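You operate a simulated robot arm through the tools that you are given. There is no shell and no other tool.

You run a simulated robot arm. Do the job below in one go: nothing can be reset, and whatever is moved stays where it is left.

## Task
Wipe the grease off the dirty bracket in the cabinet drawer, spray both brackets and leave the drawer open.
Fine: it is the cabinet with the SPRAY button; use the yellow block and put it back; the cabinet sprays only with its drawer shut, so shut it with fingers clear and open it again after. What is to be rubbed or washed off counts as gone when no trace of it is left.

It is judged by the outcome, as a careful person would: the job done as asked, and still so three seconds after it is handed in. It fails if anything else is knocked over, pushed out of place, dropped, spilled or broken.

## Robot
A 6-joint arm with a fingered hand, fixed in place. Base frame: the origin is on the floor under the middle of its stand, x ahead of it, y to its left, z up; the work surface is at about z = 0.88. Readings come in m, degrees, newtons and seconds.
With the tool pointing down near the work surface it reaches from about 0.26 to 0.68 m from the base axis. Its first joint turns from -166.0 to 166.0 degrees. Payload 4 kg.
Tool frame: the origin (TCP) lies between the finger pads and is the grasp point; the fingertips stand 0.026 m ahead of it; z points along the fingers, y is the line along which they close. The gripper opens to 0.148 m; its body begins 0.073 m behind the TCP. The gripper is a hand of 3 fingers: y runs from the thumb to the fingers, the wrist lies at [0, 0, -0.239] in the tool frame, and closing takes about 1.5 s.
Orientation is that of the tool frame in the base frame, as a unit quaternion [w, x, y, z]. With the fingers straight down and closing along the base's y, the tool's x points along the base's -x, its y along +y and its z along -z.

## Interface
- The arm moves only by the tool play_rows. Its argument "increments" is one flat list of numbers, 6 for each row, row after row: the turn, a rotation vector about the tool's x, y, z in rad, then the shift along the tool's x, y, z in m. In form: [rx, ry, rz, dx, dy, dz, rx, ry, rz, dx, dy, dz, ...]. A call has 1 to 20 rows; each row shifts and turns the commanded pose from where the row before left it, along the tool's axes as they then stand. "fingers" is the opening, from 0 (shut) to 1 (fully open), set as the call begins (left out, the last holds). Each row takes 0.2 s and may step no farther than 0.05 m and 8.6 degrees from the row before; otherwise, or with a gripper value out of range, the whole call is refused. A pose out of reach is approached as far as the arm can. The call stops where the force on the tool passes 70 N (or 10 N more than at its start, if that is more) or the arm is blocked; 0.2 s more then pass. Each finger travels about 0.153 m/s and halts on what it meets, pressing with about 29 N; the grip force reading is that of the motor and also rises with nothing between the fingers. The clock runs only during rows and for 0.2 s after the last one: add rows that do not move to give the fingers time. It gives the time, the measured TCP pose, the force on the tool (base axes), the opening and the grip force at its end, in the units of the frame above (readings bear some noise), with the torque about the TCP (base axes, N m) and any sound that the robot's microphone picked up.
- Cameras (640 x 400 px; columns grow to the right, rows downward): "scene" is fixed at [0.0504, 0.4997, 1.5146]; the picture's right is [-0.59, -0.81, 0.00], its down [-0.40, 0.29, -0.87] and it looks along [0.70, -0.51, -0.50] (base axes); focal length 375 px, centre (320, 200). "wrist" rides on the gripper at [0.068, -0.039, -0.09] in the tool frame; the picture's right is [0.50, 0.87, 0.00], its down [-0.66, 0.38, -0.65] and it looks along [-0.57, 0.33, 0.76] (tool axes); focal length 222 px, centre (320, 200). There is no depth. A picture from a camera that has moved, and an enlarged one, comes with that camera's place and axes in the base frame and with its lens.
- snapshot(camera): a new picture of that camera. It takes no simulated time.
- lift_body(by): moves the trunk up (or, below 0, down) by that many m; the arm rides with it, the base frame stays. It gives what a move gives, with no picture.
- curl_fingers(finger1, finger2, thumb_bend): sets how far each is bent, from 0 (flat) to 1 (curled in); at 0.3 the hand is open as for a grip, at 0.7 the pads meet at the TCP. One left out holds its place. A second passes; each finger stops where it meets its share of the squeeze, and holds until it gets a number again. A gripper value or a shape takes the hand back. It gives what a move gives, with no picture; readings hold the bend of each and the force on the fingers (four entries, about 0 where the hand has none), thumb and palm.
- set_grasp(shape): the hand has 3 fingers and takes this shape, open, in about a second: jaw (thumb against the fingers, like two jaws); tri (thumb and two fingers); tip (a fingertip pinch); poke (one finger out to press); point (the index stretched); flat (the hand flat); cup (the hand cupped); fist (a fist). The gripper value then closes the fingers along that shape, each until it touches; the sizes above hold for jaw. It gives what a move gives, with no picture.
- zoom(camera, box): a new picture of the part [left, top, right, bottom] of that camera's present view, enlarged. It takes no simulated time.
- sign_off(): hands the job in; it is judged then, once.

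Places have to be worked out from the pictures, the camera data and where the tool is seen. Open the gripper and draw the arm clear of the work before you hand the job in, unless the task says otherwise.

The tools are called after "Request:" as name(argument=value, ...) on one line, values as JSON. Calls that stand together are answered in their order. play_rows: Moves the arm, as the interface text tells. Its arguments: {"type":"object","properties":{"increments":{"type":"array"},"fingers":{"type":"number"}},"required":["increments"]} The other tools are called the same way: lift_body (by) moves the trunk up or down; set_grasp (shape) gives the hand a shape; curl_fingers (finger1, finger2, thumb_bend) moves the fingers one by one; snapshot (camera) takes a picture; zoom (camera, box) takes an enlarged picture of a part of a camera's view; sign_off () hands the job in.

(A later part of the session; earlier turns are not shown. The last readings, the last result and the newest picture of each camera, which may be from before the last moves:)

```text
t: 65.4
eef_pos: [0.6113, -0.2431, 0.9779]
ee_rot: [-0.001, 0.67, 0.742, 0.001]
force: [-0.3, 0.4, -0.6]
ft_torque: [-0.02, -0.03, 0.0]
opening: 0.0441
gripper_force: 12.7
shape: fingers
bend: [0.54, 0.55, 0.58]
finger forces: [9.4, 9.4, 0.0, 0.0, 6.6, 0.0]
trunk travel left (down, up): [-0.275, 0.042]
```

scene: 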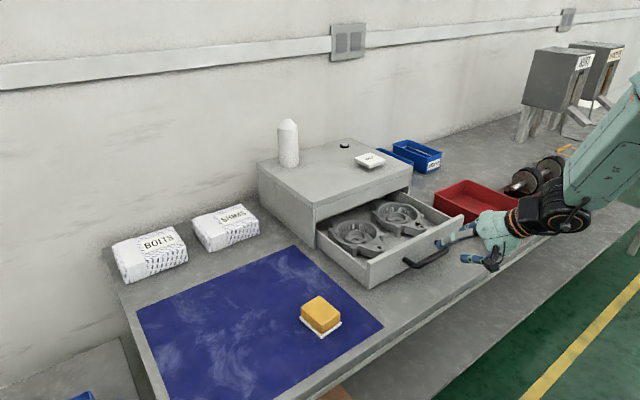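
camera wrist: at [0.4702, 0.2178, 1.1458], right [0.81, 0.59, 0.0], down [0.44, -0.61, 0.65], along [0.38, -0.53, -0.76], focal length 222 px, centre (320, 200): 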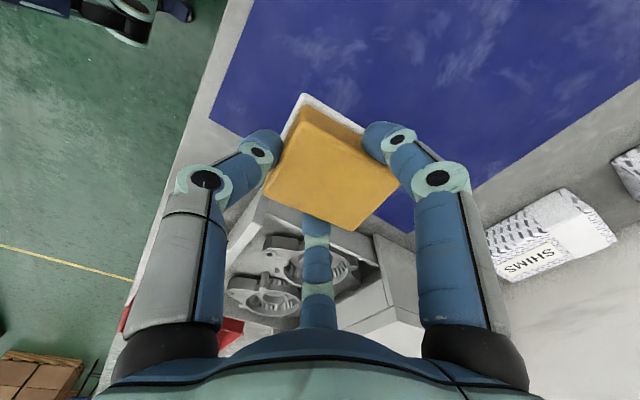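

Now lower to contact and rub in both y and x over the junction.

Request:
play_rows(increments=[0, 0, 0, 0, 0, 0.0015, 0, 0, 0, 0, 0, 0.0015, 0, 0, 0, 0, 0, 0.0005, 0, 0, 0, 0.006, 0, 0, 0, 0, 0, 0.006, 0, 0, 0, 0, 0, -0.006, 0, 0, 0, 0, 0, -0.006, 0, 0, 0, 0, 0, -0.004, 0.003, 0, 0, 0, 0, 0.004, 0, 0, 0, 0, 0, 0.006, 0, 0, 0, 0, 0, 0.006, 0.003, 0, 0, 0, 0, -0.006, 0, 0, 0, 0, 0, -0.006, 0, 0, 0, 0, 0, -0.004, -0.003, 0, 0, 0, 0, 0.004, 0, 0, 0, 0, 0, 0.006, 0, 0, 0, 0, 0, 0.006, -0.003, 0, 0, 0, 0, -0.006, 0, 0, 0, 0, 0, -0.006, 0, 0])

Request:
play_rows(increments=[0, 0, 0, 0, 0, -0.02, 0, 0, 0, 0, 0, -0.03, 0, 0, 0, 0, 0, -0.03, 0, 0, 0, 0.045, 0, 0, 0, 0, 0, 0.045, 0, 0, 0, 0, 0, 0.045, 0, 0, 0, 0, 0, 0.045, 0, 0, 0, 0, 0, 0, 0, 0])

Request:
zoom(camera="scene", box=[395, 206, 427, 232])

Request:
zoom(camera="wrist", box=[215, 190, 315, 270])

```text
t: 69.4
eef_pos: [0.6097, -0.2406, 0.9744]
ee_rot: [0.0, 0.67, 0.742, 0.001]
force: [-0.6, 2.3, 11.4]
ft_torque: [0.12, -0.09, 0.04]
opening: 0.0429
gripper_force: 14.6
shape: fingers
bend: [0.54, 0.55, 0.58]
finger forces: [11.7, 9.2, 0.0, 0.0, 7.3, 0.1]
trunk travel left (down, up): [-0.275, 0.042]
```

```text
t: 71.2
eef_pos: [0.5921, -0.0639, 1.0519]
ee_rot: [-0.001, 0.67, 0.742, 0.001]
force: [0.2, -0.4, -0.6]
ft_torque: [0.0, 0.02, 0.0]
opening: 0.0432
gripper_force: 12.8
shape: fingers
bend: [0.54, 0.55, 0.58]
finger forces: [9.4, 9.6, 0.0, 0.1, 6.1, 0.1]
trunk travel left (down, up): [-0.275, 0.042]
```

```text
15.38 times, centred on (411, 219) of scene
camera zoom: at [0.0504, 0.4997, 1.5146], right [-0.59, -0.81, 0.0], down [-0.4, 0.29, -0.87], along [0.7, -0.51, -0.5], focal length 5768 px, centre (-1080, -92)
```

zoom: 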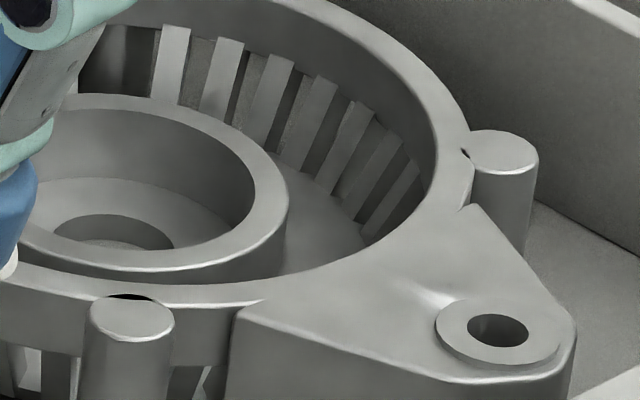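

```text
5.00 times, centred on (265, 230) of wrist
camera zoom: at [0.5485, -0.0008, 1.143], right [0.81, 0.59, 0.0], down [0.44, -0.61, 0.65], along [0.38, -0.53, -0.76], focal length 1111 px, centre (595, 50)
```

zoom: 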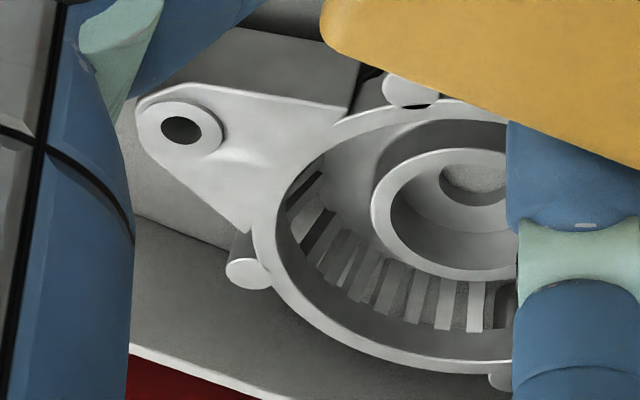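

The junction slivers are gone while tiny ones now flicker at the posts, so those are just rendering of touching surfaces, not grease. I take one more enlarged look at the lug to be certain no trace is left.

Request:
zoom(camera="wrist", box=[230, 200, 290, 245])

Request:
zoom(camera="scene", box=[405, 215, 425, 232])

```text
8.89 times, centred on (260, 222) of wrist
camera zoom: at [0.5485, -0.0008, 1.143], right [0.81, 0.59, 0.0], down [0.44, -0.61, 0.65], along [0.38, -0.53, -0.76], focal length 1974 px, centre (853, 0)
```

zoom: 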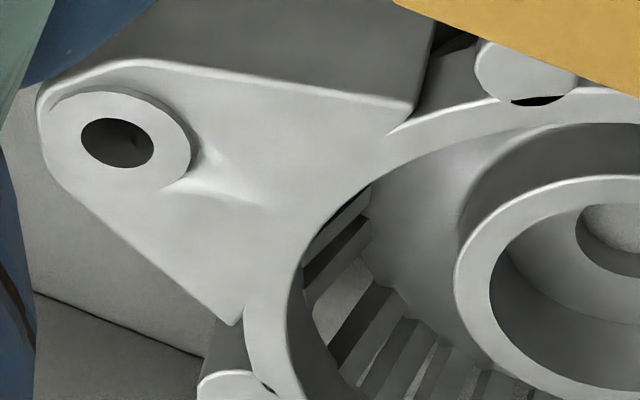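

```text
16.00 times, centred on (415, 224) of scene
camera zoom: at [0.0504, 0.4997, 1.5146], right [-0.59, -0.81, 0.0], down [-0.4, 0.29, -0.87], along [0.7, -0.51, -0.5], focal length 5999 px, centre (-1200, -176)
```

zoom: 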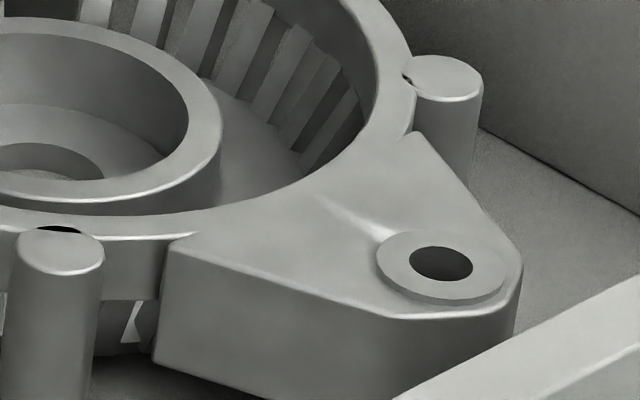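

The lug is clean in both views. Now I put the block back: first I check how it sits in the hand.

Request:
zoom(camera="wrist", box=[240, 70, 420, 250])

Request:
zoom(camera="scene", box=[330, 160, 430, 240])

```text
2.22 times, centred on (330, 160) of wrist
camera zoom: at [0.5485, -0.0008, 1.143], right [0.81, 0.59, 0.0], down [0.44, -0.61, 0.65], along [0.38, -0.53, -0.76], focal length 494 px, centre (298, 289)
```

zoom: 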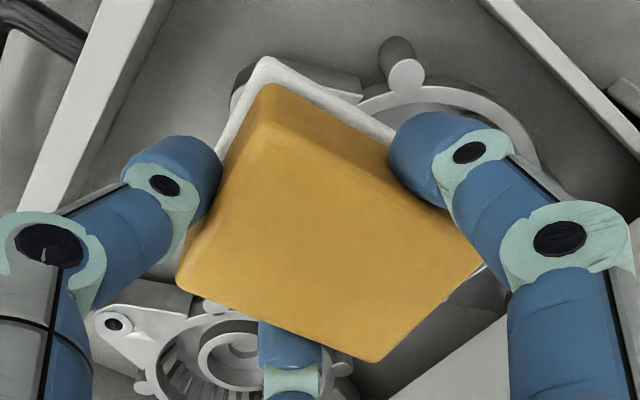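

```text
5.00 times, centred on (380, 200) of scene
camera zoom: at [0.0504, 0.4997, 1.5146], right [-0.59, -0.81, 0.0], down [-0.4, 0.29, -0.87], along [0.7, -0.51, -0.5], focal length 1875 px, centre (20, 200)
```

zoom: 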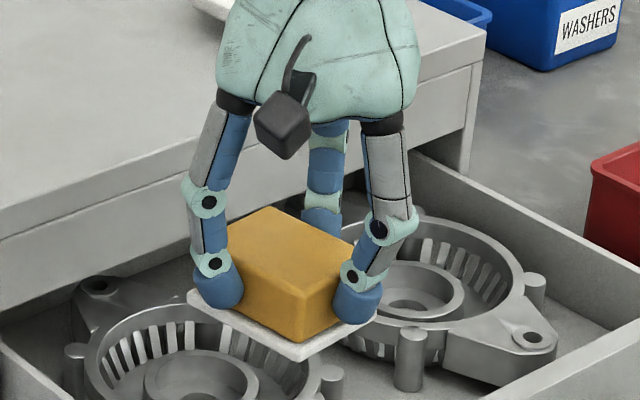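

The block slid about 5 mm up and 7 mm forward in the grip and is turned about 2.4°. I compensate for that: move to TCP (0.502, 0.159), turn the tool by -2.4° in yaw, and lower to just above the mat.

Request:
play_rows(increments=[0, 0, 0, 0.0462, -0.0133, 0, 0, 0, 0, 0.0462, -0.0133, 0, 0, 0, 0, 0.0462, -0.0133, 0, 0, 0, 0, 0.0462, -0.0133, 0, 0, 0, 0, 0.0462, -0.0133, 0, 0, 0, 0.042, 0, 0, 0, 0, 0, 0, 0, 0, 0.03, 0, 0, 0, 0, 0, 0.03, 0, 0, 0, 0, 0, 0.03, 0, 0, 0, 0, 0, 0.02, 0, 0, 0, 0, 0, 0])

Request:
zoom(camera="scene", box=[250, 230, 410, 350])

Request:
snapshot(camera="wrist")

```text
t: 73.6
eef_pos: [0.5027, 0.1581, 0.9442]
ee_rot: [0.0, 0.685, 0.729, 0.0]
force: [0.6, 0.5, -0.4]
ft_torque: [0.02, 0.02, -0.06]
opening: 0.0429
gripper_force: 13.0
shape: fingers
bend: [0.54, 0.55, 0.58]
finger forces: [9.3, 9.2, 0.0, 0.1, 6.0, 0.0]
trunk travel left (down, up): [-0.275, 0.042]
```

```text
3.33 times, centred on (330, 290) of scene
camera zoom: at [0.0504, 0.4997, 1.5146], right [-0.59, -0.81, 0.0], down [-0.4, 0.29, -0.87], along [0.7, -0.51, -0.5], focal length 1250 px, centre (287, -100)
```

zoom: 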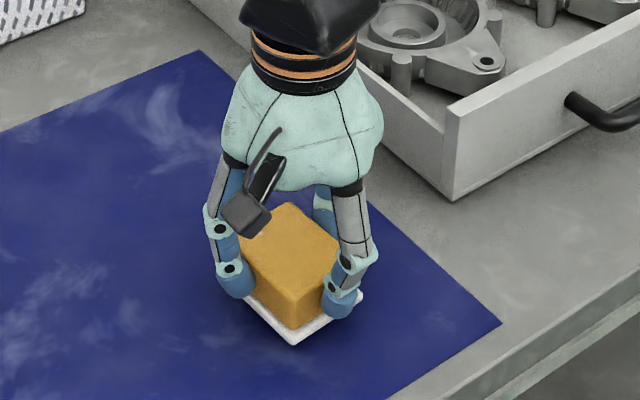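

```text
taken
camera wrist: at [0.4601, 0.2237, 1.0345], right [0.83, 0.55, 0.0], down [0.42, -0.63, 0.65], along [0.36, -0.54, -0.76], focal length 222 px, centre (320, 200)
```

wrist: 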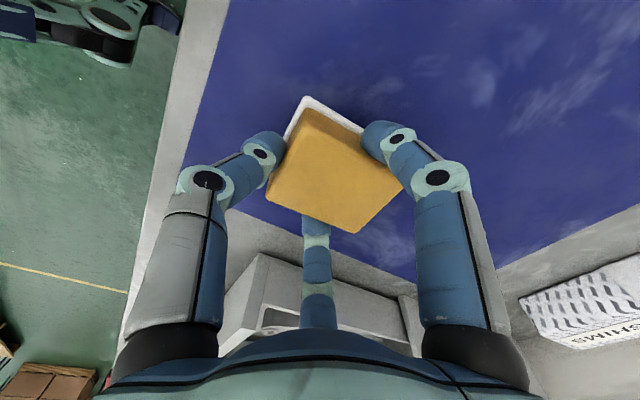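

The pad is about 16 mm above the mat. I lower slowly until contact.

Request:
play_rows(increments=[0, 0, 0, 0, 0, 0.006, 0, 0, 0, 0, 0, 0.005, 0, 0, 0, 0, 0, 0.002, 0, 0, 0, 0, 0, 0.001, 0, 0, 0, 0, 0, 0])

```text
t: 74.8
eef_pos: [0.504, 0.1601, 0.9307]
ee_rot: [0.0, 0.685, 0.729, -0.001]
force: [0.3, 0.0, -0.5]
ft_torque: [-0.01, -0.04, -0.03]
opening: 0.0431
gripper_force: 12.4
shape: fingers
bend: [0.54, 0.55, 0.58]
finger forces: [9.3, 9.3, 0.0, 0.0, 5.8, 0.0]
trunk travel left (down, up): [-0.275, 0.042]
```

No contact yet; I continue in 1 mm steps.

Request:
play_rows(increments=[0, 0, 0, 0, 0, 0.001, 0, 0, 0, 0, 0, 0.001, 0, 0, 0, 0, 0, 0.001, 0, 0, 0, 0, 0, 0])

```text
t: 75.8
eef_pos: [0.5035, 0.1601, 0.9268]
ee_rot: [0.0, 0.685, 0.729, 0.001]
force: [1.8, -0.5, 13.3]
ft_torque: [0.04, -0.11, 0.05]
opening: 0.043
gripper_force: 12.9
shape: fingers
bend: [0.54, 0.55, 0.59]
finger forces: [10.0, 9.9, 0.0, 0.1, 6.2, 0.1]
trunk travel left (down, up): [-0.275, 0.042]
```

The pad is on the mat. I relieve the press by 1 mm and open the fingers.

Request:
play_rows(increments=[0, 0, 0, 0, 0, -0.001, 0, 0, 0, 0, 0, 0])

Request:
curl_fingers(finger1=0.46, finger2=0.46, thumb_bend=0.48)

Request:
curl_fingers(finger1=0.32, finger2=0.32, thumb_bend=0.32)

Request:
zoom(camera="scene", box=[250, 230, 410, 350])

Request:
snapshot(camera="wrist")

```text
t: 76.4
eef_pos: [0.5033, 0.1584, 0.9279]
ee_rot: [-0.002, 0.685, 0.728, 0.001]
force: [1.3, 0.5, 12.1]
ft_torque: [0.01, -0.17, -0.01]
opening: 0.0424
gripper_force: 13.5
shape: fingers
bend: [0.54, 0.55, 0.59]
finger forces: [10.2, 10.3, 0.1, 0.0, 5.9, 0.1]
trunk travel left (down, up): [-0.275, 0.042]
```

```text
t: 77.4
eef_pos: [0.5032, 0.1594, 0.9277]
ee_rot: [0.0, 0.685, 0.728, 0.0]
force: [0.4, -0.8, -0.5]
ft_torque: [0.0, 0.01, -0.01]
opening: 0.0717
gripper_force: 0.0
shape: fingers
bend: [0.46, 0.46, 0.48]
finger forces: [0.0, 0.1, 0.0, 0.2, 0.0, 0.0]
trunk travel left (down, up): [-0.275, 0.042]
```

```text
t: 78.4
eef_pos: [0.5035, 0.1605, 0.9271]
ee_rot: [0.0, 0.685, 0.728, -0.001]
force: [0.7, 0.1, 0.4]
ft_torque: [0.0, -0.01, 0.03]
opening: 0.1202
gripper_force: 0.1
shape: fingers
bend: [0.32, 0.32, 0.32]
finger forces: [0.0, 0.1, 0.1, 0.1, 0.0, 0.1]
trunk travel left (down, up): [-0.275, 0.042]
```

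```text
3.33 times, centred on (330, 290) of scene
camera zoom: at [0.0504, 0.4997, 1.5146], right [-0.59, -0.81, 0.0], down [-0.4, 0.29, -0.87], along [0.7, -0.51, -0.5], focal length 1250 px, centre (287, -100)
```

zoom: 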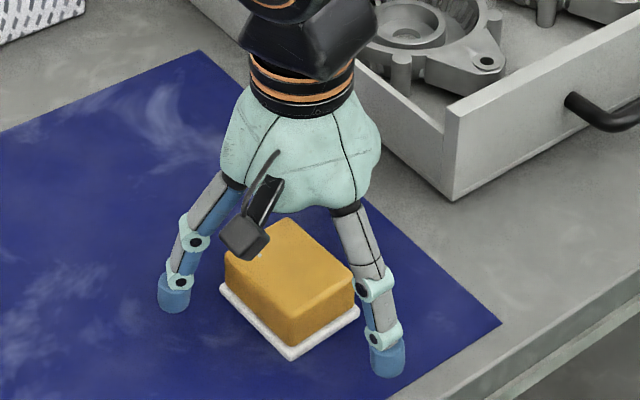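

```text
taken
camera wrist: at [0.4603, 0.2248, 1.0188], right [0.83, 0.55, 0.0], down [0.42, -0.63, 0.65], along [0.36, -0.54, -0.76], focal length 222 px, centre (320, 200)
```

wrist: 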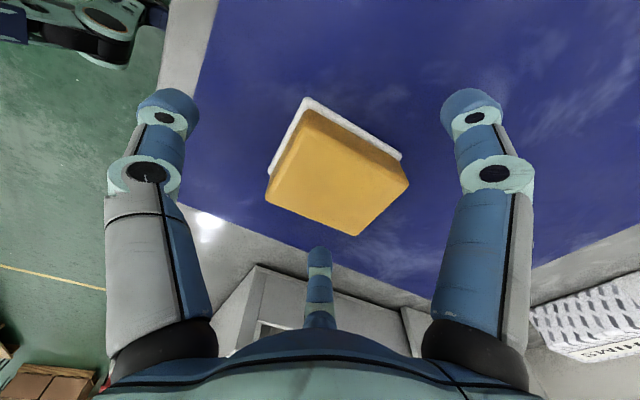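

The block is back within about 1 mm of its old outline. Now I rise and return to the handle, going back to the tilted pose used before.

Request:
play_rows(increments=[0, 0, 0, 0, 0, -0.03, 0, 0, 0, 0, 0, -0.045, 0, 0, 0, 0, 0, -0.045, 0, 0, 0, 0, 0, -0.045, 0, 0, 0, 0, 0, -0.045, 0, 0, 0, -0.0395, -0.009, 0, 0, 0, 0, -0.0395, -0.009, 0, 0, 0, 0, -0.0395, -0.009, 0, 0, 0, 0, -0.0395, -0.009, 0, 0, 0, 0, -0.0395, -0.009, 0, 0, 0, 0, -0.0395, -0.009, 0, 0, 0, 0, -0.0395, -0.009, 0, 0, 0, 0, -0.0395, -0.009, 0, 0, 0, 0.063, 0, 0, 0, -0.1448, 0, 0, 0, 0, 0, -0.1448, 0, 0, 0, 0, 0, -0.1448, 0, 0, 0, 0, 0, -0.1448, 0, 0, 0, 0, 0, -0.1448, 0, 0, 0, 0, 0, 0, 0, 0, 0, 0, 0])

Request:
snapshot(camera="wrist")

Request:
snapshot(camera="scene")

```text
t: 82.6
eef_pos: [0.4513, -0.1613, 1.1374]
ee_rot: [0.251, 0.662, 0.66, 0.251]
force: [-0.6, -0.3, 0.5]
ft_torque: [-0.01, 0.0, -0.01]
opening: 0.1207
gripper_force: 0.1
shape: fingers
bend: [0.32, 0.32, 0.32]
finger forces: [0.1, 0.0, 0.0, 0.0, 0.1, 0.0]
trunk travel left (down, up): [-0.275, 0.042]
```

```text
taken
camera wrist: at [0.3621, -0.0929, 1.1796], right [0.65, 0.5, 0.57], down [-0.15, -0.65, 0.74], along [0.74, -0.57, -0.35], focal length 222 px, centre (320, 200)
```

wrist: 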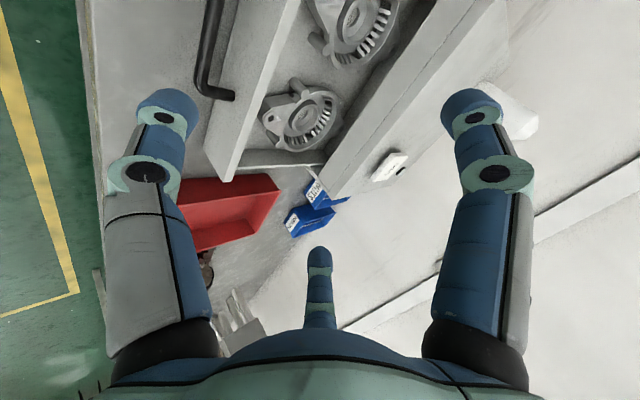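

```text
taken
```

scene: 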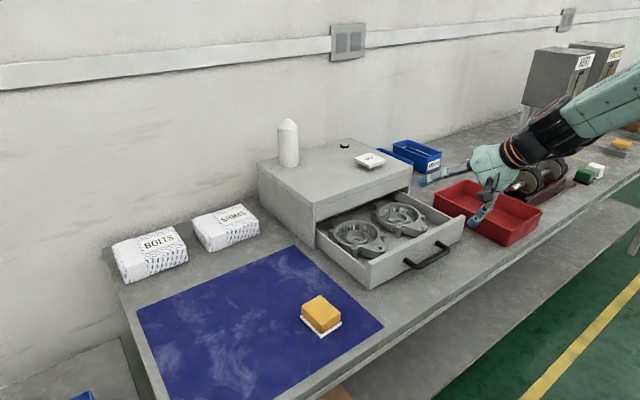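

Back in the tilted pose at (0.451, -0.161, 1.137). I measure the handle's present position in the scene view.

Request:
zoom(camera="scene", box=[380, 220, 480, 290])

Request:
zoom(camera="wrist", box=[160, 0, 320, 120])

```text
5.71 times, centred on (430, 255) of scene
camera zoom: at [0.0504, 0.4997, 1.5146], right [-0.59, -0.81, 0.0], down [-0.4, 0.29, -0.87], along [0.7, -0.51, -0.5], focal length 2142 px, centre (-309, -114)
```

zoom: 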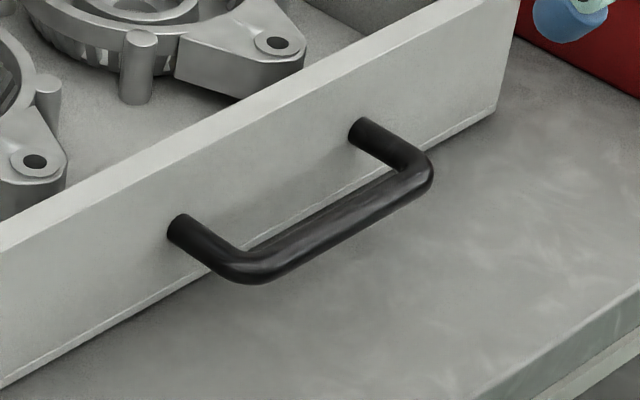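

```text
3.33 times, centred on (240, 60) of wrist
camera zoom: at [0.3621, -0.0929, 1.1796], right [0.65, 0.5, 0.57], down [-0.15, -0.65, 0.74], along [0.74, -0.57, -0.35], focal length 740 px, centre (587, 667)
```

zoom: 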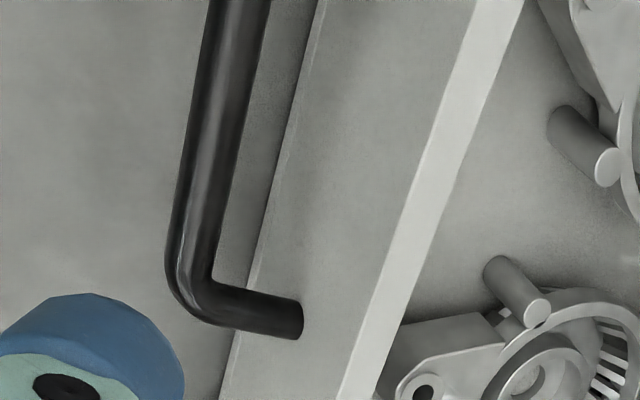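

The handle bar is now near x≈0.479, y≈-0.16 (drawer 21 cm out). I set the finger bends used before and go to the standoff, then check.

Request:
curl_fingers(finger1=0.5, finger2=0.5, thumb_bend=0.6)

Request:
play_rows(increments=[0, 0, 0, 0, -0.0414, 0.0199, 0, 0, 0, 0, -0.0414, 0.0199, 0, 0, 0, 0, -0.0414, 0.0199, 0, 0, 0, 0, 0, 0, 0, 0, 0, 0, 0, 0])

Request:
snapshot(camera="wrist")

Request:
zoom(camera="scene", box=[380, 190, 540, 290])

```text
t: 83.6
eef_pos: [0.4499, -0.1594, 1.1369]
ee_rot: [0.251, 0.662, 0.661, 0.25]
force: [0.5, -0.3, -0.6]
ft_torque: [0.0, 0.01, 0.0]
opening: 0.0472
gripper_force: 0.1
shape: fingers
bend: [0.5, 0.5, 0.6]
finger forces: [0.0, 0.0, 0.0, 0.0, 0.1, 0.0]
trunk travel left (down, up): [-0.275, 0.042]
```

```text
t: 84.8
eef_pos: [0.3986, -0.1618, 1.0114]
ee_rot: [0.251, 0.663, 0.659, 0.251]
force: [0.7, -0.5, -0.4]
ft_torque: [0.02, 0.03, -0.01]
opening: 0.0472
gripper_force: 0.1
shape: fingers
bend: [0.5, 0.5, 0.6]
finger forces: [0.0, 0.0, 0.1, 0.0, 0.1, 0.0]
trunk travel left (down, up): [-0.275, 0.042]
```

```text
taken
camera wrist: at [0.3093, -0.0933, 1.0534], right [0.65, 0.5, 0.57], down [-0.15, -0.66, 0.74], along [0.74, -0.57, -0.35], focal length 222 px, centre (320, 200)
```

wrist: 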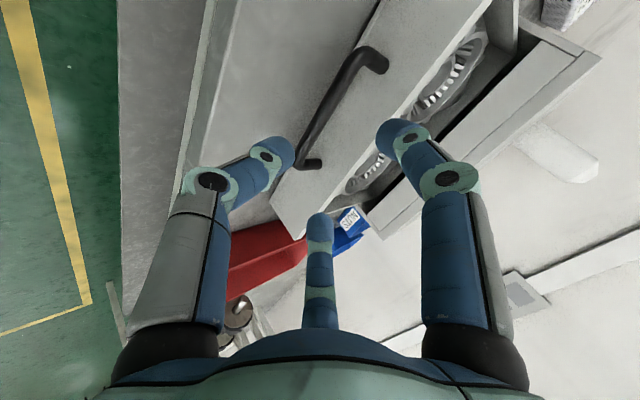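

```text
4.00 times, centred on (460, 240) of scene
camera zoom: at [0.0504, 0.4997, 1.5146], right [-0.59, -0.81, 0.0], down [-0.4, 0.29, -0.87], along [0.7, -0.51, -0.5], focal length 1500 px, centre (-240, 40)
```

zoom: 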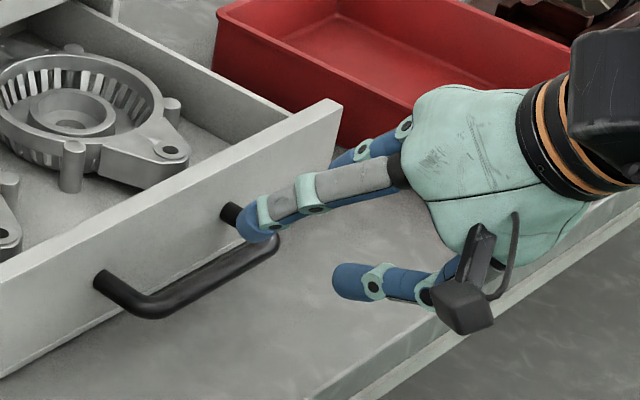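

The handle appears in the same place relative to the hand as after the earlier release, so advancing 100 mm along the tool axis brings me back onto the bar.

Request:
play_rows(increments=[0, 0, 0, 0, 0, 0.03, 0, 0, 0, 0, 0, 0.03, 0, 0, 0, 0, 0, 0.02, 0, 0, 0, 0, 0, 0.01, 0, 0, 0, 0, 0, 0.01, 0, 0, 0, 0, 0, 0])

Request:
snapshot(camera="wrist")

Request:
zoom(camera="scene", box=[380, 190, 540, 290])

```text
t: 86.2
eef_pos: [0.4625, -0.1594, 0.9345]
ee_rot: [0.25, 0.662, 0.661, 0.251]
force: [0.3, -0.1, 0.6]
ft_torque: [-0.01, 0.01, -0.02]
opening: 0.0469
gripper_force: 0.1
shape: fingers
bend: [0.5, 0.5, 0.6]
finger forces: [0.0, 0.0, 0.0, 0.1, 0.0, 0.0]
trunk travel left (down, up): [-0.275, 0.042]
```

```text
taken
camera wrist: at [0.3748, -0.0928, 0.9777], right [0.65, 0.5, 0.57], down [-0.15, -0.66, 0.74], along [0.74, -0.57, -0.35], focal length 222 px, centre (320, 200)
```

wrist: 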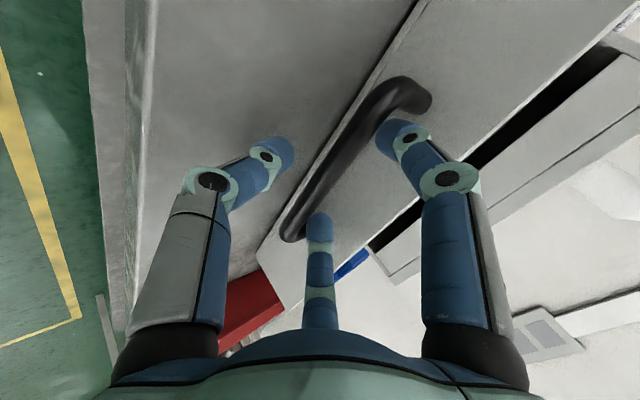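

```text
4.00 times, centred on (460, 240) of scene
camera zoom: at [0.0504, 0.4997, 1.5146], right [-0.59, -0.81, 0.0], down [-0.4, 0.29, -0.87], along [0.7, -0.51, -0.5], focal length 1500 px, centre (-240, 40)
```

zoom: 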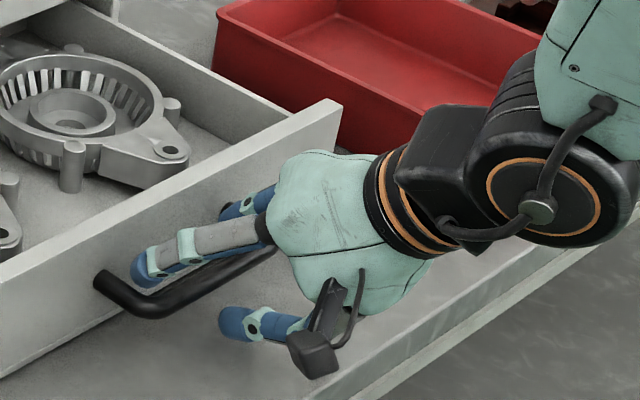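

Same geometry as the first time. I close on the bar.

Request:
curl_fingers(finger1=0.75, finger2=0.75, thumb_bend=0.8)

Request:
snapshot(camera="wrist")

```text
t: 87.2
eef_pos: [0.4644, -0.1608, 0.9344]
ee_rot: [0.25, 0.663, 0.66, 0.25]
force: [1.3, -0.2, -9.7]
ft_torque: [-0.02, 0.15, -0.03]
opening: 0.0134
gripper_force: 16.3
shape: fingers
bend: [0.63, 0.63, 0.67]
finger forces: [7.2, 7.3, 0.1, 0.1, 18.0, 0.0]
trunk travel left (down, up): [-0.275, 0.042]
```

```text
taken
camera wrist: at [0.3752, -0.0929, 0.9773], right [0.65, 0.5, 0.57], down [-0.15, -0.66, 0.74], along [0.74, -0.57, -0.35], focal length 222 px, centre (320, 200)
```

wrist: 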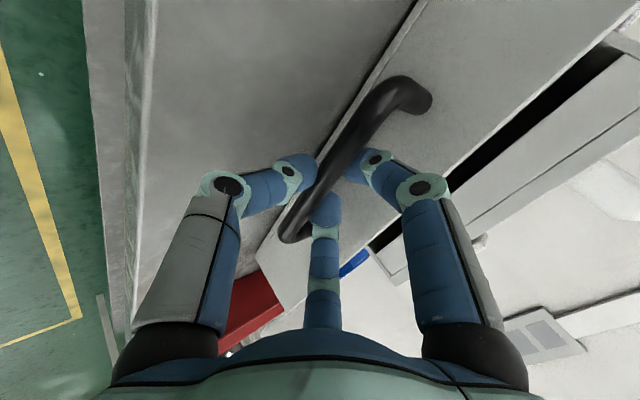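

Gripped. I push the drawer in smoothly, 160 mm first, with the fingers on the outer handle only.

Request:
play_rows(increments=[0, 0, 0, 0, 0.0037, 0.0033, 0, 0, 0, 0, 0.0075, 0.0066, 0, 0, 0, 0, 0.0075, 0.0066, 0, 0, 0, 0, 0.0075, 0.0066, 0, 0, 0, 0, 0.0075, 0.0066, 0, 0, 0, 0, 0.0075, 0.0066, 0, 0, 0, 0, 0.0075, 0.0066, 0, 0, 0, 0, 0.0075, 0.0066, 0, 0, 0, 0, 0.0075, 0.0066, 0, 0, 0, 0, 0.0075, 0.0066, 0, 0, 0, 0, 0.0075, 0.0066, 0, 0, 0, 0, 0.0075, 0.0066, 0, 0, 0, 0, 0.0075, 0.0066, 0, 0, 0, 0, 0.0075, 0.0066, 0, 0, 0, 0, 0.0075, 0.0066, 0, 0, 0, 0, 0.0075, 0.0066, 0, 0, 0, 0, 0.0037, 0.0033])

Request:
zoom(camera="scene", box=[280, 120, 480, 270])

```text
t: 90.8
eef_pos: [0.6233, -0.1604, 0.9347]
ee_rot: [0.249, 0.663, 0.66, 0.249]
force: [-2.7, -0.6, -11.9]
ft_torque: [-0.02, 0.24, 0.03]
opening: 0.0125
gripper_force: 16.7
shape: fingers
bend: [0.64, 0.64, 0.66]
finger forces: [6.7, 6.6, 0.0, 0.0, 20.7, 0.0]
trunk travel left (down, up): [-0.275, 0.042]
```

```text
2.67 times, centred on (380, 195) of scene
camera zoom: at [0.0504, 0.4997, 1.5146], right [-0.59, -0.81, 0.0], down [-0.4, 0.29, -0.87], along [0.7, -0.51, -0.5], focal length 1000 px, centre (160, 213)
```

zoom: 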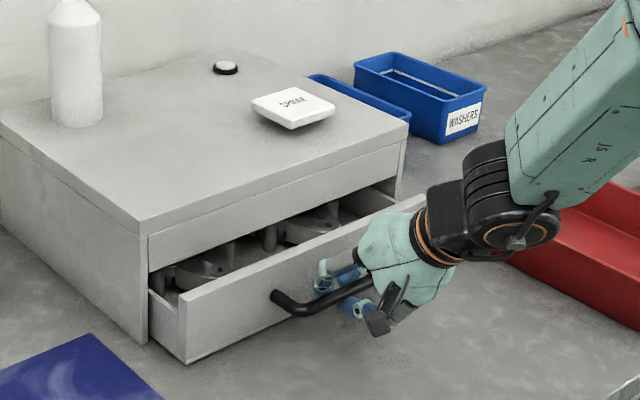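

About 5 cm remain. I push 40 mm more and then finish with small steps.

Request:
play_rows(increments=[0, 0, 0, 0, 0.0075, 0.0066, 0, 0, 0, 0, 0.0075, 0.0066, 0, 0, 0, 0, 0.0075, 0.0066, 0, 0, 0, 0, 0.0075, 0.0066, 0, 0, 0, 0, 0, 0])

Request:
play_rows(increments=[0, 0, 0, 0, 0.0022, 0.002, 0, 0, 0, 0, 0.0022, 0.002, 0, 0, 0, 0, 0.0022, 0.002, 0, 0, 0, 0, 0, 0])

Request:
zoom(camera="scene", box=[280, 120, 480, 270])

```text
t: 92.0
eef_pos: [0.6631, -0.1609, 0.9346]
ee_rot: [0.25, 0.662, 0.66, 0.251]
force: [-1.1, -0.6, -10.6]
ft_torque: [0.0, 0.19, 0.02]
opening: 0.0125
gripper_force: 16.7
shape: fingers
bend: [0.64, 0.64, 0.66]
finger forces: [7.0, 6.9, 0.0, 0.0, 19.7, 0.0]
trunk travel left (down, up): [-0.275, 0.042]
```

```text
t: 93.0
eef_pos: [0.671, -0.161, 0.9362]
ee_rot: [0.25, 0.662, 0.66, 0.25]
force: [-6.2, -0.6, -8.3]
ft_torque: [-0.03, 0.22, 0.03]
opening: 0.0119
gripper_force: 17.2
shape: fingers
bend: [0.64, 0.64, 0.66]
finger forces: [6.2, 6.3, 0.0, 0.0, 21.3, 0.0]
trunk travel left (down, up): [-0.275, 0.042]
```

```text
2.67 times, centred on (380, 195) of scene
camera zoom: at [0.0504, 0.4997, 1.5146], right [-0.59, -0.81, 0.0], down [-0.4, 0.29, -0.87], along [0.7, -0.51, -0.5], focal length 1000 px, centre (160, 213)
```

zoom: 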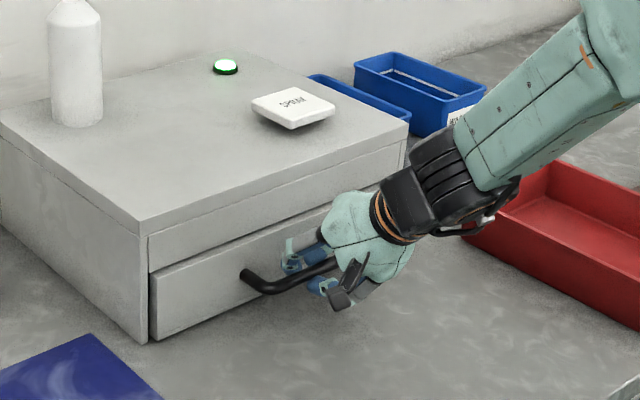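

The green light is on: the drawer is shut. I nudge 2 mm more to seat it, then release and back straight out.

Request:
play_rows(increments=[0, 0, 0, 0, 0.0015, 0.0013, 0, 0, 0, 0, 0, 0])

Request:
curl_fingers(finger1=0.5, finger2=0.5, thumb_bend=0.6)

Request:
play_rows(increments=[0, 0, 0, 0, 0, -0.02, 0, 0, 0, 0, 0, -0.02, 0, 0, 0, 0, 0, -0.03, 0, 0, 0, 0, 0, -0.03, 0, 0, 0, 0, 0.03, -0.034, 0, 0, 0, 0, 0.03, -0.034, 0, 0, 0, 0, 0.03, -0.034])

Request:
snapshot(camera="scene")

Request:
snapshot(camera="wrist")

```text
t: 93.6
eef_pos: [0.6727, -0.1603, 0.9343]
ee_rot: [0.25, 0.663, 0.66, 0.25]
force: [-10.8, -1.7, -7.0]
ft_torque: [-0.05, 0.33, 0.0]
opening: 0.0117
gripper_force: 16.9
shape: fingers
bend: [0.65, 0.65, 0.65]
finger forces: [5.7, 5.6, 0.1, 0.1, 22.3, 0.1]
trunk travel left (down, up): [-0.275, 0.042]
```

```text
t: 94.6
eef_pos: [0.6748, -0.1607, 0.9356]
ee_rot: [0.251, 0.663, 0.66, 0.249]
force: [0.3, 0.7, 0.2]
ft_torque: [0.0, -0.01, 0.01]
opening: 0.0464
gripper_force: 0.1
shape: fingers
bend: [0.5, 0.5, 0.6]
finger forces: [0.0, 0.0, 0.1, 0.0, 0.0, 0.0]
trunk travel left (down, up): [-0.275, 0.042]
```

```text
t: 96.2
eef_pos: [0.6056, -0.1615, 1.1488]
ee_rot: [0.25, 0.663, 0.66, 0.25]
force: [0.6, -0.9, -0.4]
ft_torque: [0.0, -0.01, 0.0]
opening: 0.0461
gripper_force: 0.1
shape: fingers
bend: [0.5, 0.5, 0.6]
finger forces: [0.1, 0.1, 0.0, 0.0, 0.0, 0.0]
trunk travel left (down, up): [-0.275, 0.042]
```

```text
taken
```

scene: 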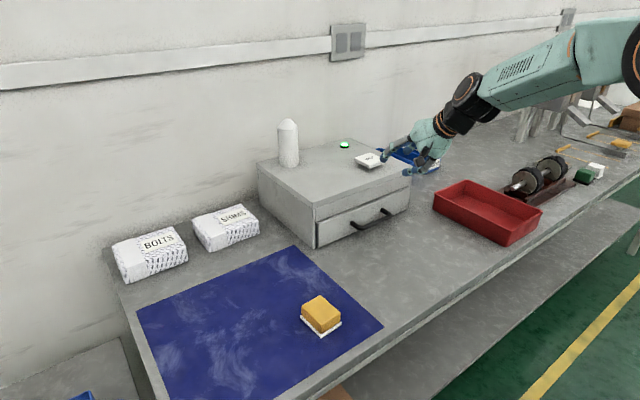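

```text
taken
camera wrist: at [0.5167, -0.0934, 1.1916], right [0.65, 0.5, 0.57], down [-0.15, -0.66, 0.74], along [0.74, -0.57, -0.35], focal length 222 px, centre (320, 200)
```

wrist: 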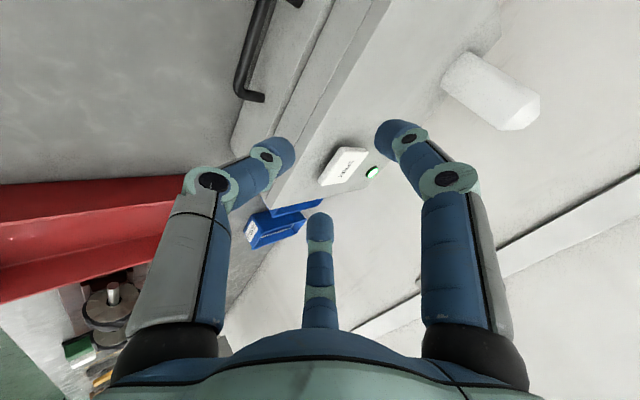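

The drawer is shut and the light is green. Now I locate the SPRAY button precisely with enlarged views from both cameras.

Request:
zoom(camera="wrist", box=[290, 120, 410, 220])

Request:
zoom(camera="scene", box=[330, 130, 410, 190])

```text
4.00 times, centred on (350, 170) of wrist
camera zoom: at [0.5167, -0.0934, 1.1916], right [0.65, 0.5, 0.57], down [-0.15, -0.66, 0.74], along [0.74, -0.57, -0.35], focal length 888 px, centre (200, 320)
```

zoom: 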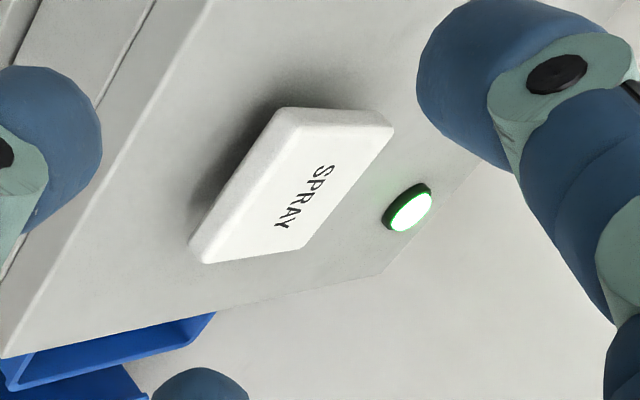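

```text
6.67 times, centred on (370, 160) of scene
camera zoom: at [0.0504, 0.4997, 1.5146], right [-0.59, -0.81, 0.0], down [-0.4, 0.29, -0.87], along [0.7, -0.51, -0.5], focal length 2500 px, centre (-13, 467)
```

zoom: 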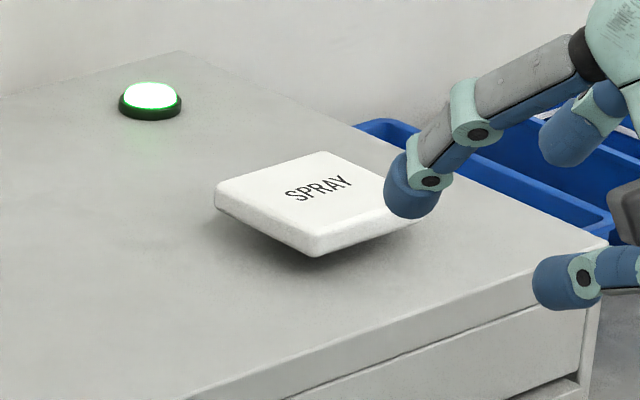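

The button plate's top is at z≈1.058, spanning x 0.767–0.834 and y -0.20 to -0.266, so its centre is (0.80, -0.233). I close the fingers to a point and move to hover above it, tilting a bit steeper.

Request:
curl_fingers(finger1=0.7, finger2=0.7, thumb_bend=0.7)

Request:
play_rows(increments=[0, 0, 0, -0.0143, 0.0293, 0.0233, 0, 0, 0, -0.0143, 0.0293, 0.0233, 0, 0, 0, -0.0143, 0.0293, 0.0233, 0, 0, 0, -0.0143, 0.0293, 0.0233, 0, 0, 0, -0.0143, 0.0293, 0.0233, 0.115, 0, 0, 0, 0, 0, 0, 0, 0, 0, 0, 0])

Request:
snapshot(camera="wrist")

Request:
zoom(camera="scene", box=[320, 80, 480, 200])

```text
t: 97.2
eef_pos: [0.6059, -0.1608, 1.147]
ee_rot: [0.251, 0.662, 0.66, 0.251]
force: [0.1, 0.3, -0.2]
ft_torque: [0.0, 0.0, 0.02]
opening: 0.0006
gripper_force: 0.1
shape: fingers
bend: [0.69, 0.69, 0.7]
finger forces: [0.0, 0.0, 0.0, 0.0, 0.0, 0.1]
trunk travel left (down, up): [-0.275, 0.042]
```

```text
t: 98.8
eef_pos: [0.7632, -0.2275, 1.1466]
ee_rot: [0.211, 0.676, 0.673, 0.212]
force: [0.5, 0.4, 0.8]
ft_torque: [0.01, 0.01, 0.02]
opening: 0.0001
gripper_force: 0.1
shape: fingers
bend: [0.69, 0.69, 0.7]
finger forces: [0.0, 0.0, 0.0, 0.0, 0.1, 0.1]
out of reach, approached as far as the arm can: row 5, 6
trunk travel left (down, up): [-0.275, 0.042]
```

```text
taken
camera wrist: at [0.6804, -0.1607, 1.199], right [0.71, 0.5, 0.49], down [-0.06, -0.66, 0.75], along [0.7, -0.57, -0.44], focal length 222 px, centre (320, 200)
```

wrist: 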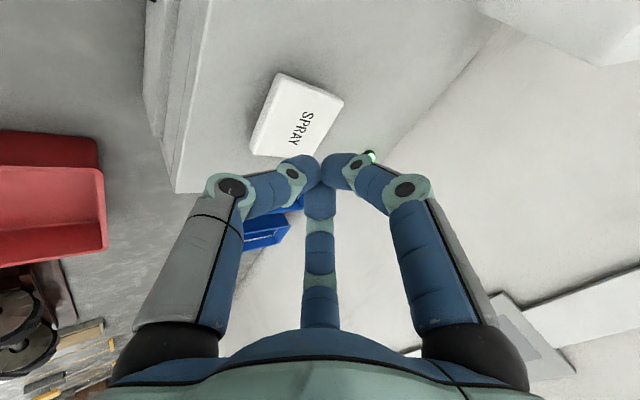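

```text
3.33 times, centred on (400, 140) of scene
camera zoom: at [0.0504, 0.4997, 1.5146], right [-0.59, -0.81, 0.0], down [-0.4, 0.29, -0.87], along [0.7, -0.51, -0.5], focal length 1250 px, centre (53, 400)
```

zoom: 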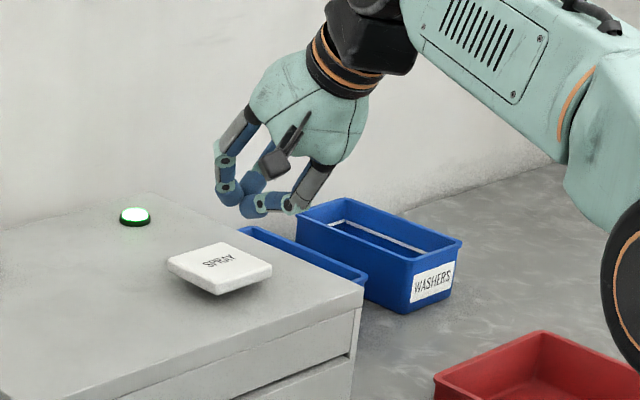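

The arm's reach ended at x≈0.763 with this steep tilt. A flatter 45° tilt brings the wrist closer, so I tilt back 10° and move on to hover at (0.793, -0.233, 1.125).

Request:
play_rows(increments=[-0.089, 0, 0, 0, 0, 0, -0.089, 0, 0, 0, 0, 0, 0, 0, 0, -0.0027, 0.003, 0.0182, 0, 0, 0, -0.0028, 0.0029, 0.0183, 0, 0, 0, 0, 0, 0])

Request:
snapshot(camera="wrist")

Request:
zoom(camera="scene", box=[320, 80, 480, 200])

```text
t: 100.0
eef_pos: [0.7923, -0.2322, 1.1252]
ee_rot: [0.272, 0.653, 0.653, 0.271]
force: [-0.2, 0.4, 0.4]
ft_torque: [0.0, 0.0, -0.01]
opening: 0.0002
gripper_force: 0.0
shape: fingers
bend: [0.69, 0.69, 0.7]
finger forces: [0.1, 0.1, 0.0, 0.0, 0.0, 0.0]
trunk travel left (down, up): [-0.275, 0.042]
```

```text
taken
camera wrist: at [0.7018, -0.1646, 1.1616], right [0.61, 0.5, 0.61], down [-0.2, -0.66, 0.73], along [0.77, -0.57, -0.3], focal length 222 px, centre (320, 200)
```

wrist: 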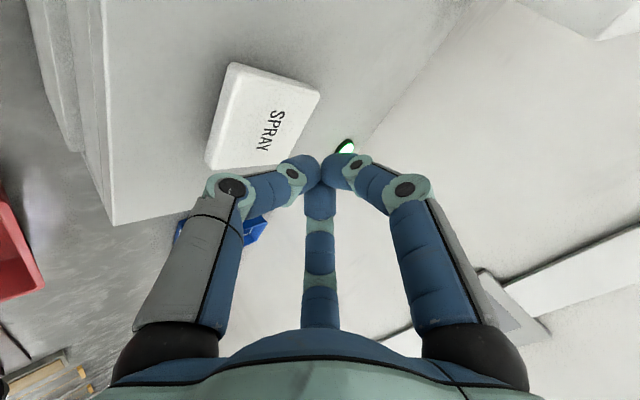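

```text
3.33 times, centred on (400, 140) of scene
camera zoom: at [0.0504, 0.4997, 1.5146], right [-0.59, -0.81, 0.0], down [-0.4, 0.29, -0.87], along [0.7, -0.51, -0.5], focal length 1250 px, centre (53, 400)
```

zoom: 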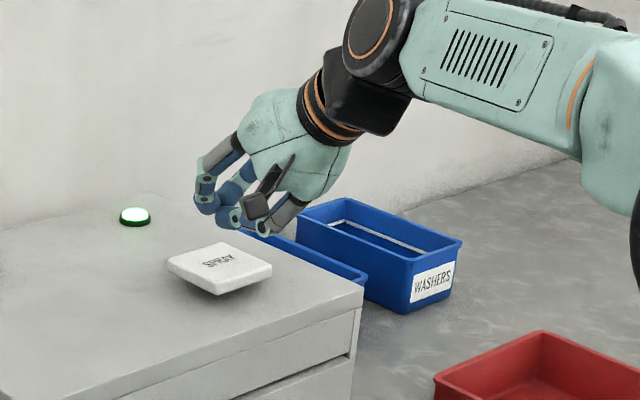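

Hovering right over the button's centre. I press straight down: 20 mm first, then in small steps while watching force and sound.

Request:
play_rows(increments=[0, 0, 0, 0, -0.007, 0.0071, 0, 0, 0, 0, -0.007, 0.0071, 0, 0, 0, 0, -0.0021, 0.0021, 0, 0, 0, 0, -0.0021, 0.0021])

Request:
zoom(camera="scene", box=[330, 110, 430, 190])

```text
t: 101.0
eef_pos: [0.7932, -0.2321, 1.0989]
ee_rot: [0.27, 0.654, 0.653, 0.27]
force: [0.4, 0.3, -0.1]
ft_torque: [0.01, 0.0, 0.0]
opening: 0.0
gripper_force: 0.0
shape: fingers
bend: [0.69, 0.69, 0.7]
finger forces: [0.0, 0.1, 0.0, 0.1, 0.0, 0.0]
trunk travel left (down, up): [-0.275, 0.042]
```

```text
5.00 times, centred on (380, 150) of scene
camera zoom: at [0.0504, 0.4997, 1.5146], right [-0.59, -0.81, 0.0], down [-0.4, 0.29, -0.87], along [0.7, -0.51, -0.5], focal length 1875 px, centre (20, 450)
```

zoom: 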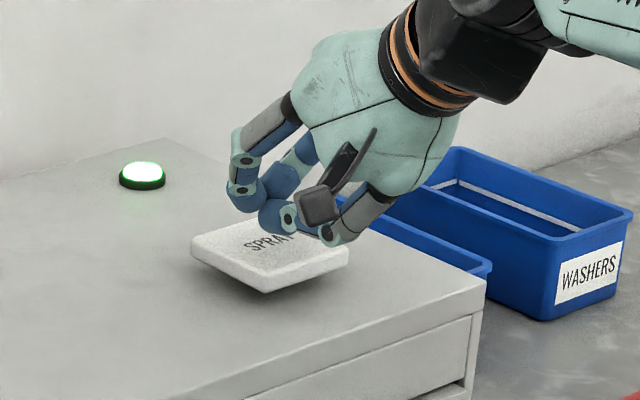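

The fingertip is just above the plate. I continue down in 2 mm steps.

Request:
play_rows(increments=[0, 0, 0, 0, -0.0014, 0.0014, 0, 0, 0, 0, -0.0014, 0.0014, 0, 0, 0, 0, -0.0014, 0.0014])

Request:
zoom(camera="scene", box=[330, 110, 430, 190])

```text
t: 101.8
eef_pos: [0.7938, -0.2321, 1.0933]
ee_rot: [0.272, 0.653, 0.653, 0.271]
force: [0.0, 0.2, -1.0]
ft_torque: [0.04, 0.02, -0.01]
opening: 0.0001
gripper_force: 0.1
shape: fingers
bend: [0.69, 0.69, 0.7]
finger forces: [0.0, 0.1, 0.1, 0.0, 0.0, 0.0]
trunk travel left (down, up): [-0.275, 0.042]
```

```text
5.00 times, centred on (380, 150) of scene
camera zoom: at [0.0504, 0.4997, 1.5146], right [-0.59, -0.81, 0.0], down [-0.4, 0.29, -0.87], along [0.7, -0.51, -0.5], focal length 1875 px, centre (20, 450)
```

zoom: 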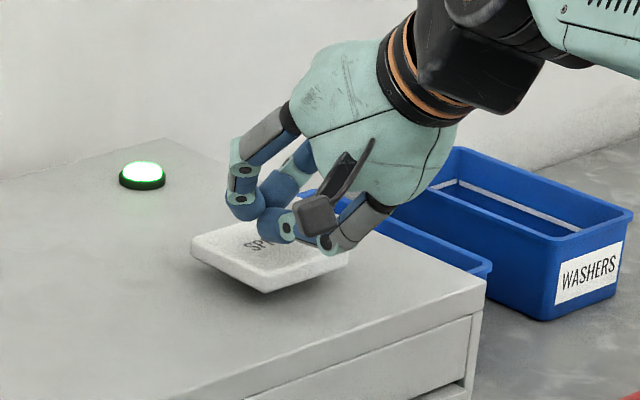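

Still no contact force. I continue down in small steps.

Request:
play_rows(increments=[0, 0, 0, 0, -0.0014, 0.0014, 0, 0, 0, 0, -0.0014, 0.0014, 0, 0, 0, 0, -0.0014, 0.0014])

Request:
zoom(camera="scene", box=[330, 110, 430, 190])

```text
t: 102.6
eef_pos: [0.7936, -0.2323, 1.0877]
ee_rot: [0.271, 0.654, 0.652, 0.272]
force: [-0.4, 0.0, 0.6]
ft_torque: [-0.03, -0.02, 0.02]
opening: 0.0002
gripper_force: 0.0
shape: fingers
bend: [0.69, 0.69, 0.7]
finger forces: [0.1, 0.0, 0.0, 0.0, 0.0, 0.1]
trunk travel left (down, up): [-0.275, 0.042]
```

```text
5.00 times, centred on (380, 150) of scene
camera zoom: at [0.0504, 0.4997, 1.5146], right [-0.59, -0.81, 0.0], down [-0.4, 0.29, -0.87], along [0.7, -0.51, -0.5], focal length 1875 px, centre (20, 450)
```

zoom: 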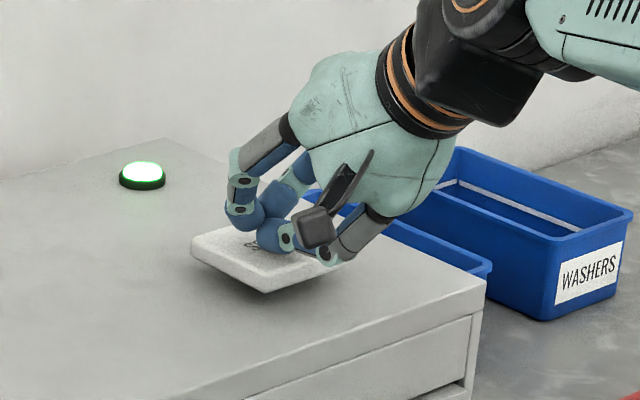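

Very close to the plate now. I keep pressing in 1.5–2 mm steps.

Request:
play_rows(increments=[0, 0, 0, 0, -0.0011, 0.0011, 0, 0, 0, 0, -0.0011, 0.0011, 0, 0, 0, 0, -0.0011, 0.0011, 0, 0, 0, 0, -0.0011, 0.0011])

Request:
zoom(camera="scene", box=[330, 110, 430, 190])

```text
t: 103.6
eef_pos: [0.7928, -0.2326, 1.0834]
ee_rot: [0.271, 0.653, 0.653, 0.271]
force: [-0.2, 1.0, 1.2]
ft_torque: [0.01, 0.03, -0.01]
opening: 0.0
gripper_force: 1.3
shape: fingers
bend: [0.69, 0.69, 0.7]
finger forces: [0.0, 0.0, 0.0, 0.0, 2.1, 0.0]
trunk travel left (down, up): [-0.275, 0.042]
```

```text
5.00 times, centred on (380, 150) of scene
camera zoom: at [0.0504, 0.4997, 1.5146], right [-0.59, -0.81, 0.0], down [-0.4, 0.29, -0.87], along [0.7, -0.51, -0.5], focal length 1875 px, centre (20, 450)
```

zoom: 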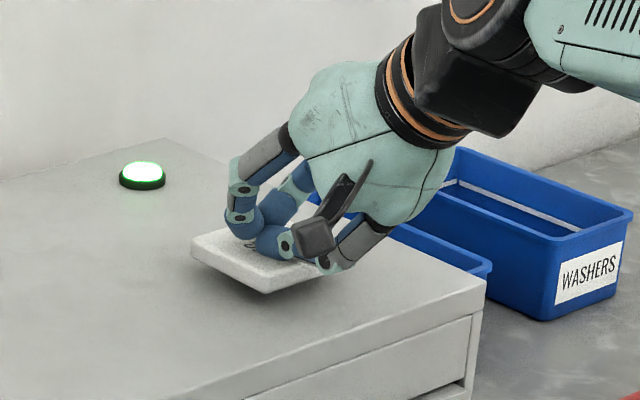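

First touch: 2 N on the thumb at TCP z≈1.083. I press on a few millimetres.

Request:
play_rows(increments=[0, 0, 0, 0, -0.0011, 0.0011, 0, 0, 0, 0, -0.0011, 0.0011, 0, 0, 0, 0, -0.0011, 0.0011, 0, 0, 0, 0, -0.0011, 0.0011])

Request:
zoom(camera="scene", box=[330, 110, 430, 190])

```text
t: 104.6
eef_pos: [0.7938, -0.2322, 1.0747]
ee_rot: [0.271, 0.653, 0.653, 0.271]
force: [-0.1, -0.7, 2.7]
ft_torque: [-0.02, -0.03, 0.01]
opening: 0.0001
gripper_force: 2.2
shape: fingers
bend: [0.69, 0.69, 0.71]
finger forces: [0.1, 0.0, 0.1, 0.1, 4.5, 0.1]
trunk travel left (down, up): [-0.275, 0.042]
```

```text
5.00 times, centred on (380, 150) of scene
camera zoom: at [0.0504, 0.4997, 1.5146], right [-0.59, -0.81, 0.0], down [-0.4, 0.29, -0.87], along [0.7, -0.51, -0.5], focal length 1875 px, centre (20, 450)
```

zoom: 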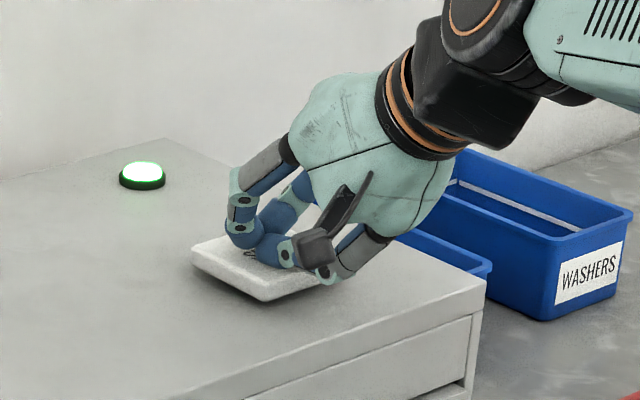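

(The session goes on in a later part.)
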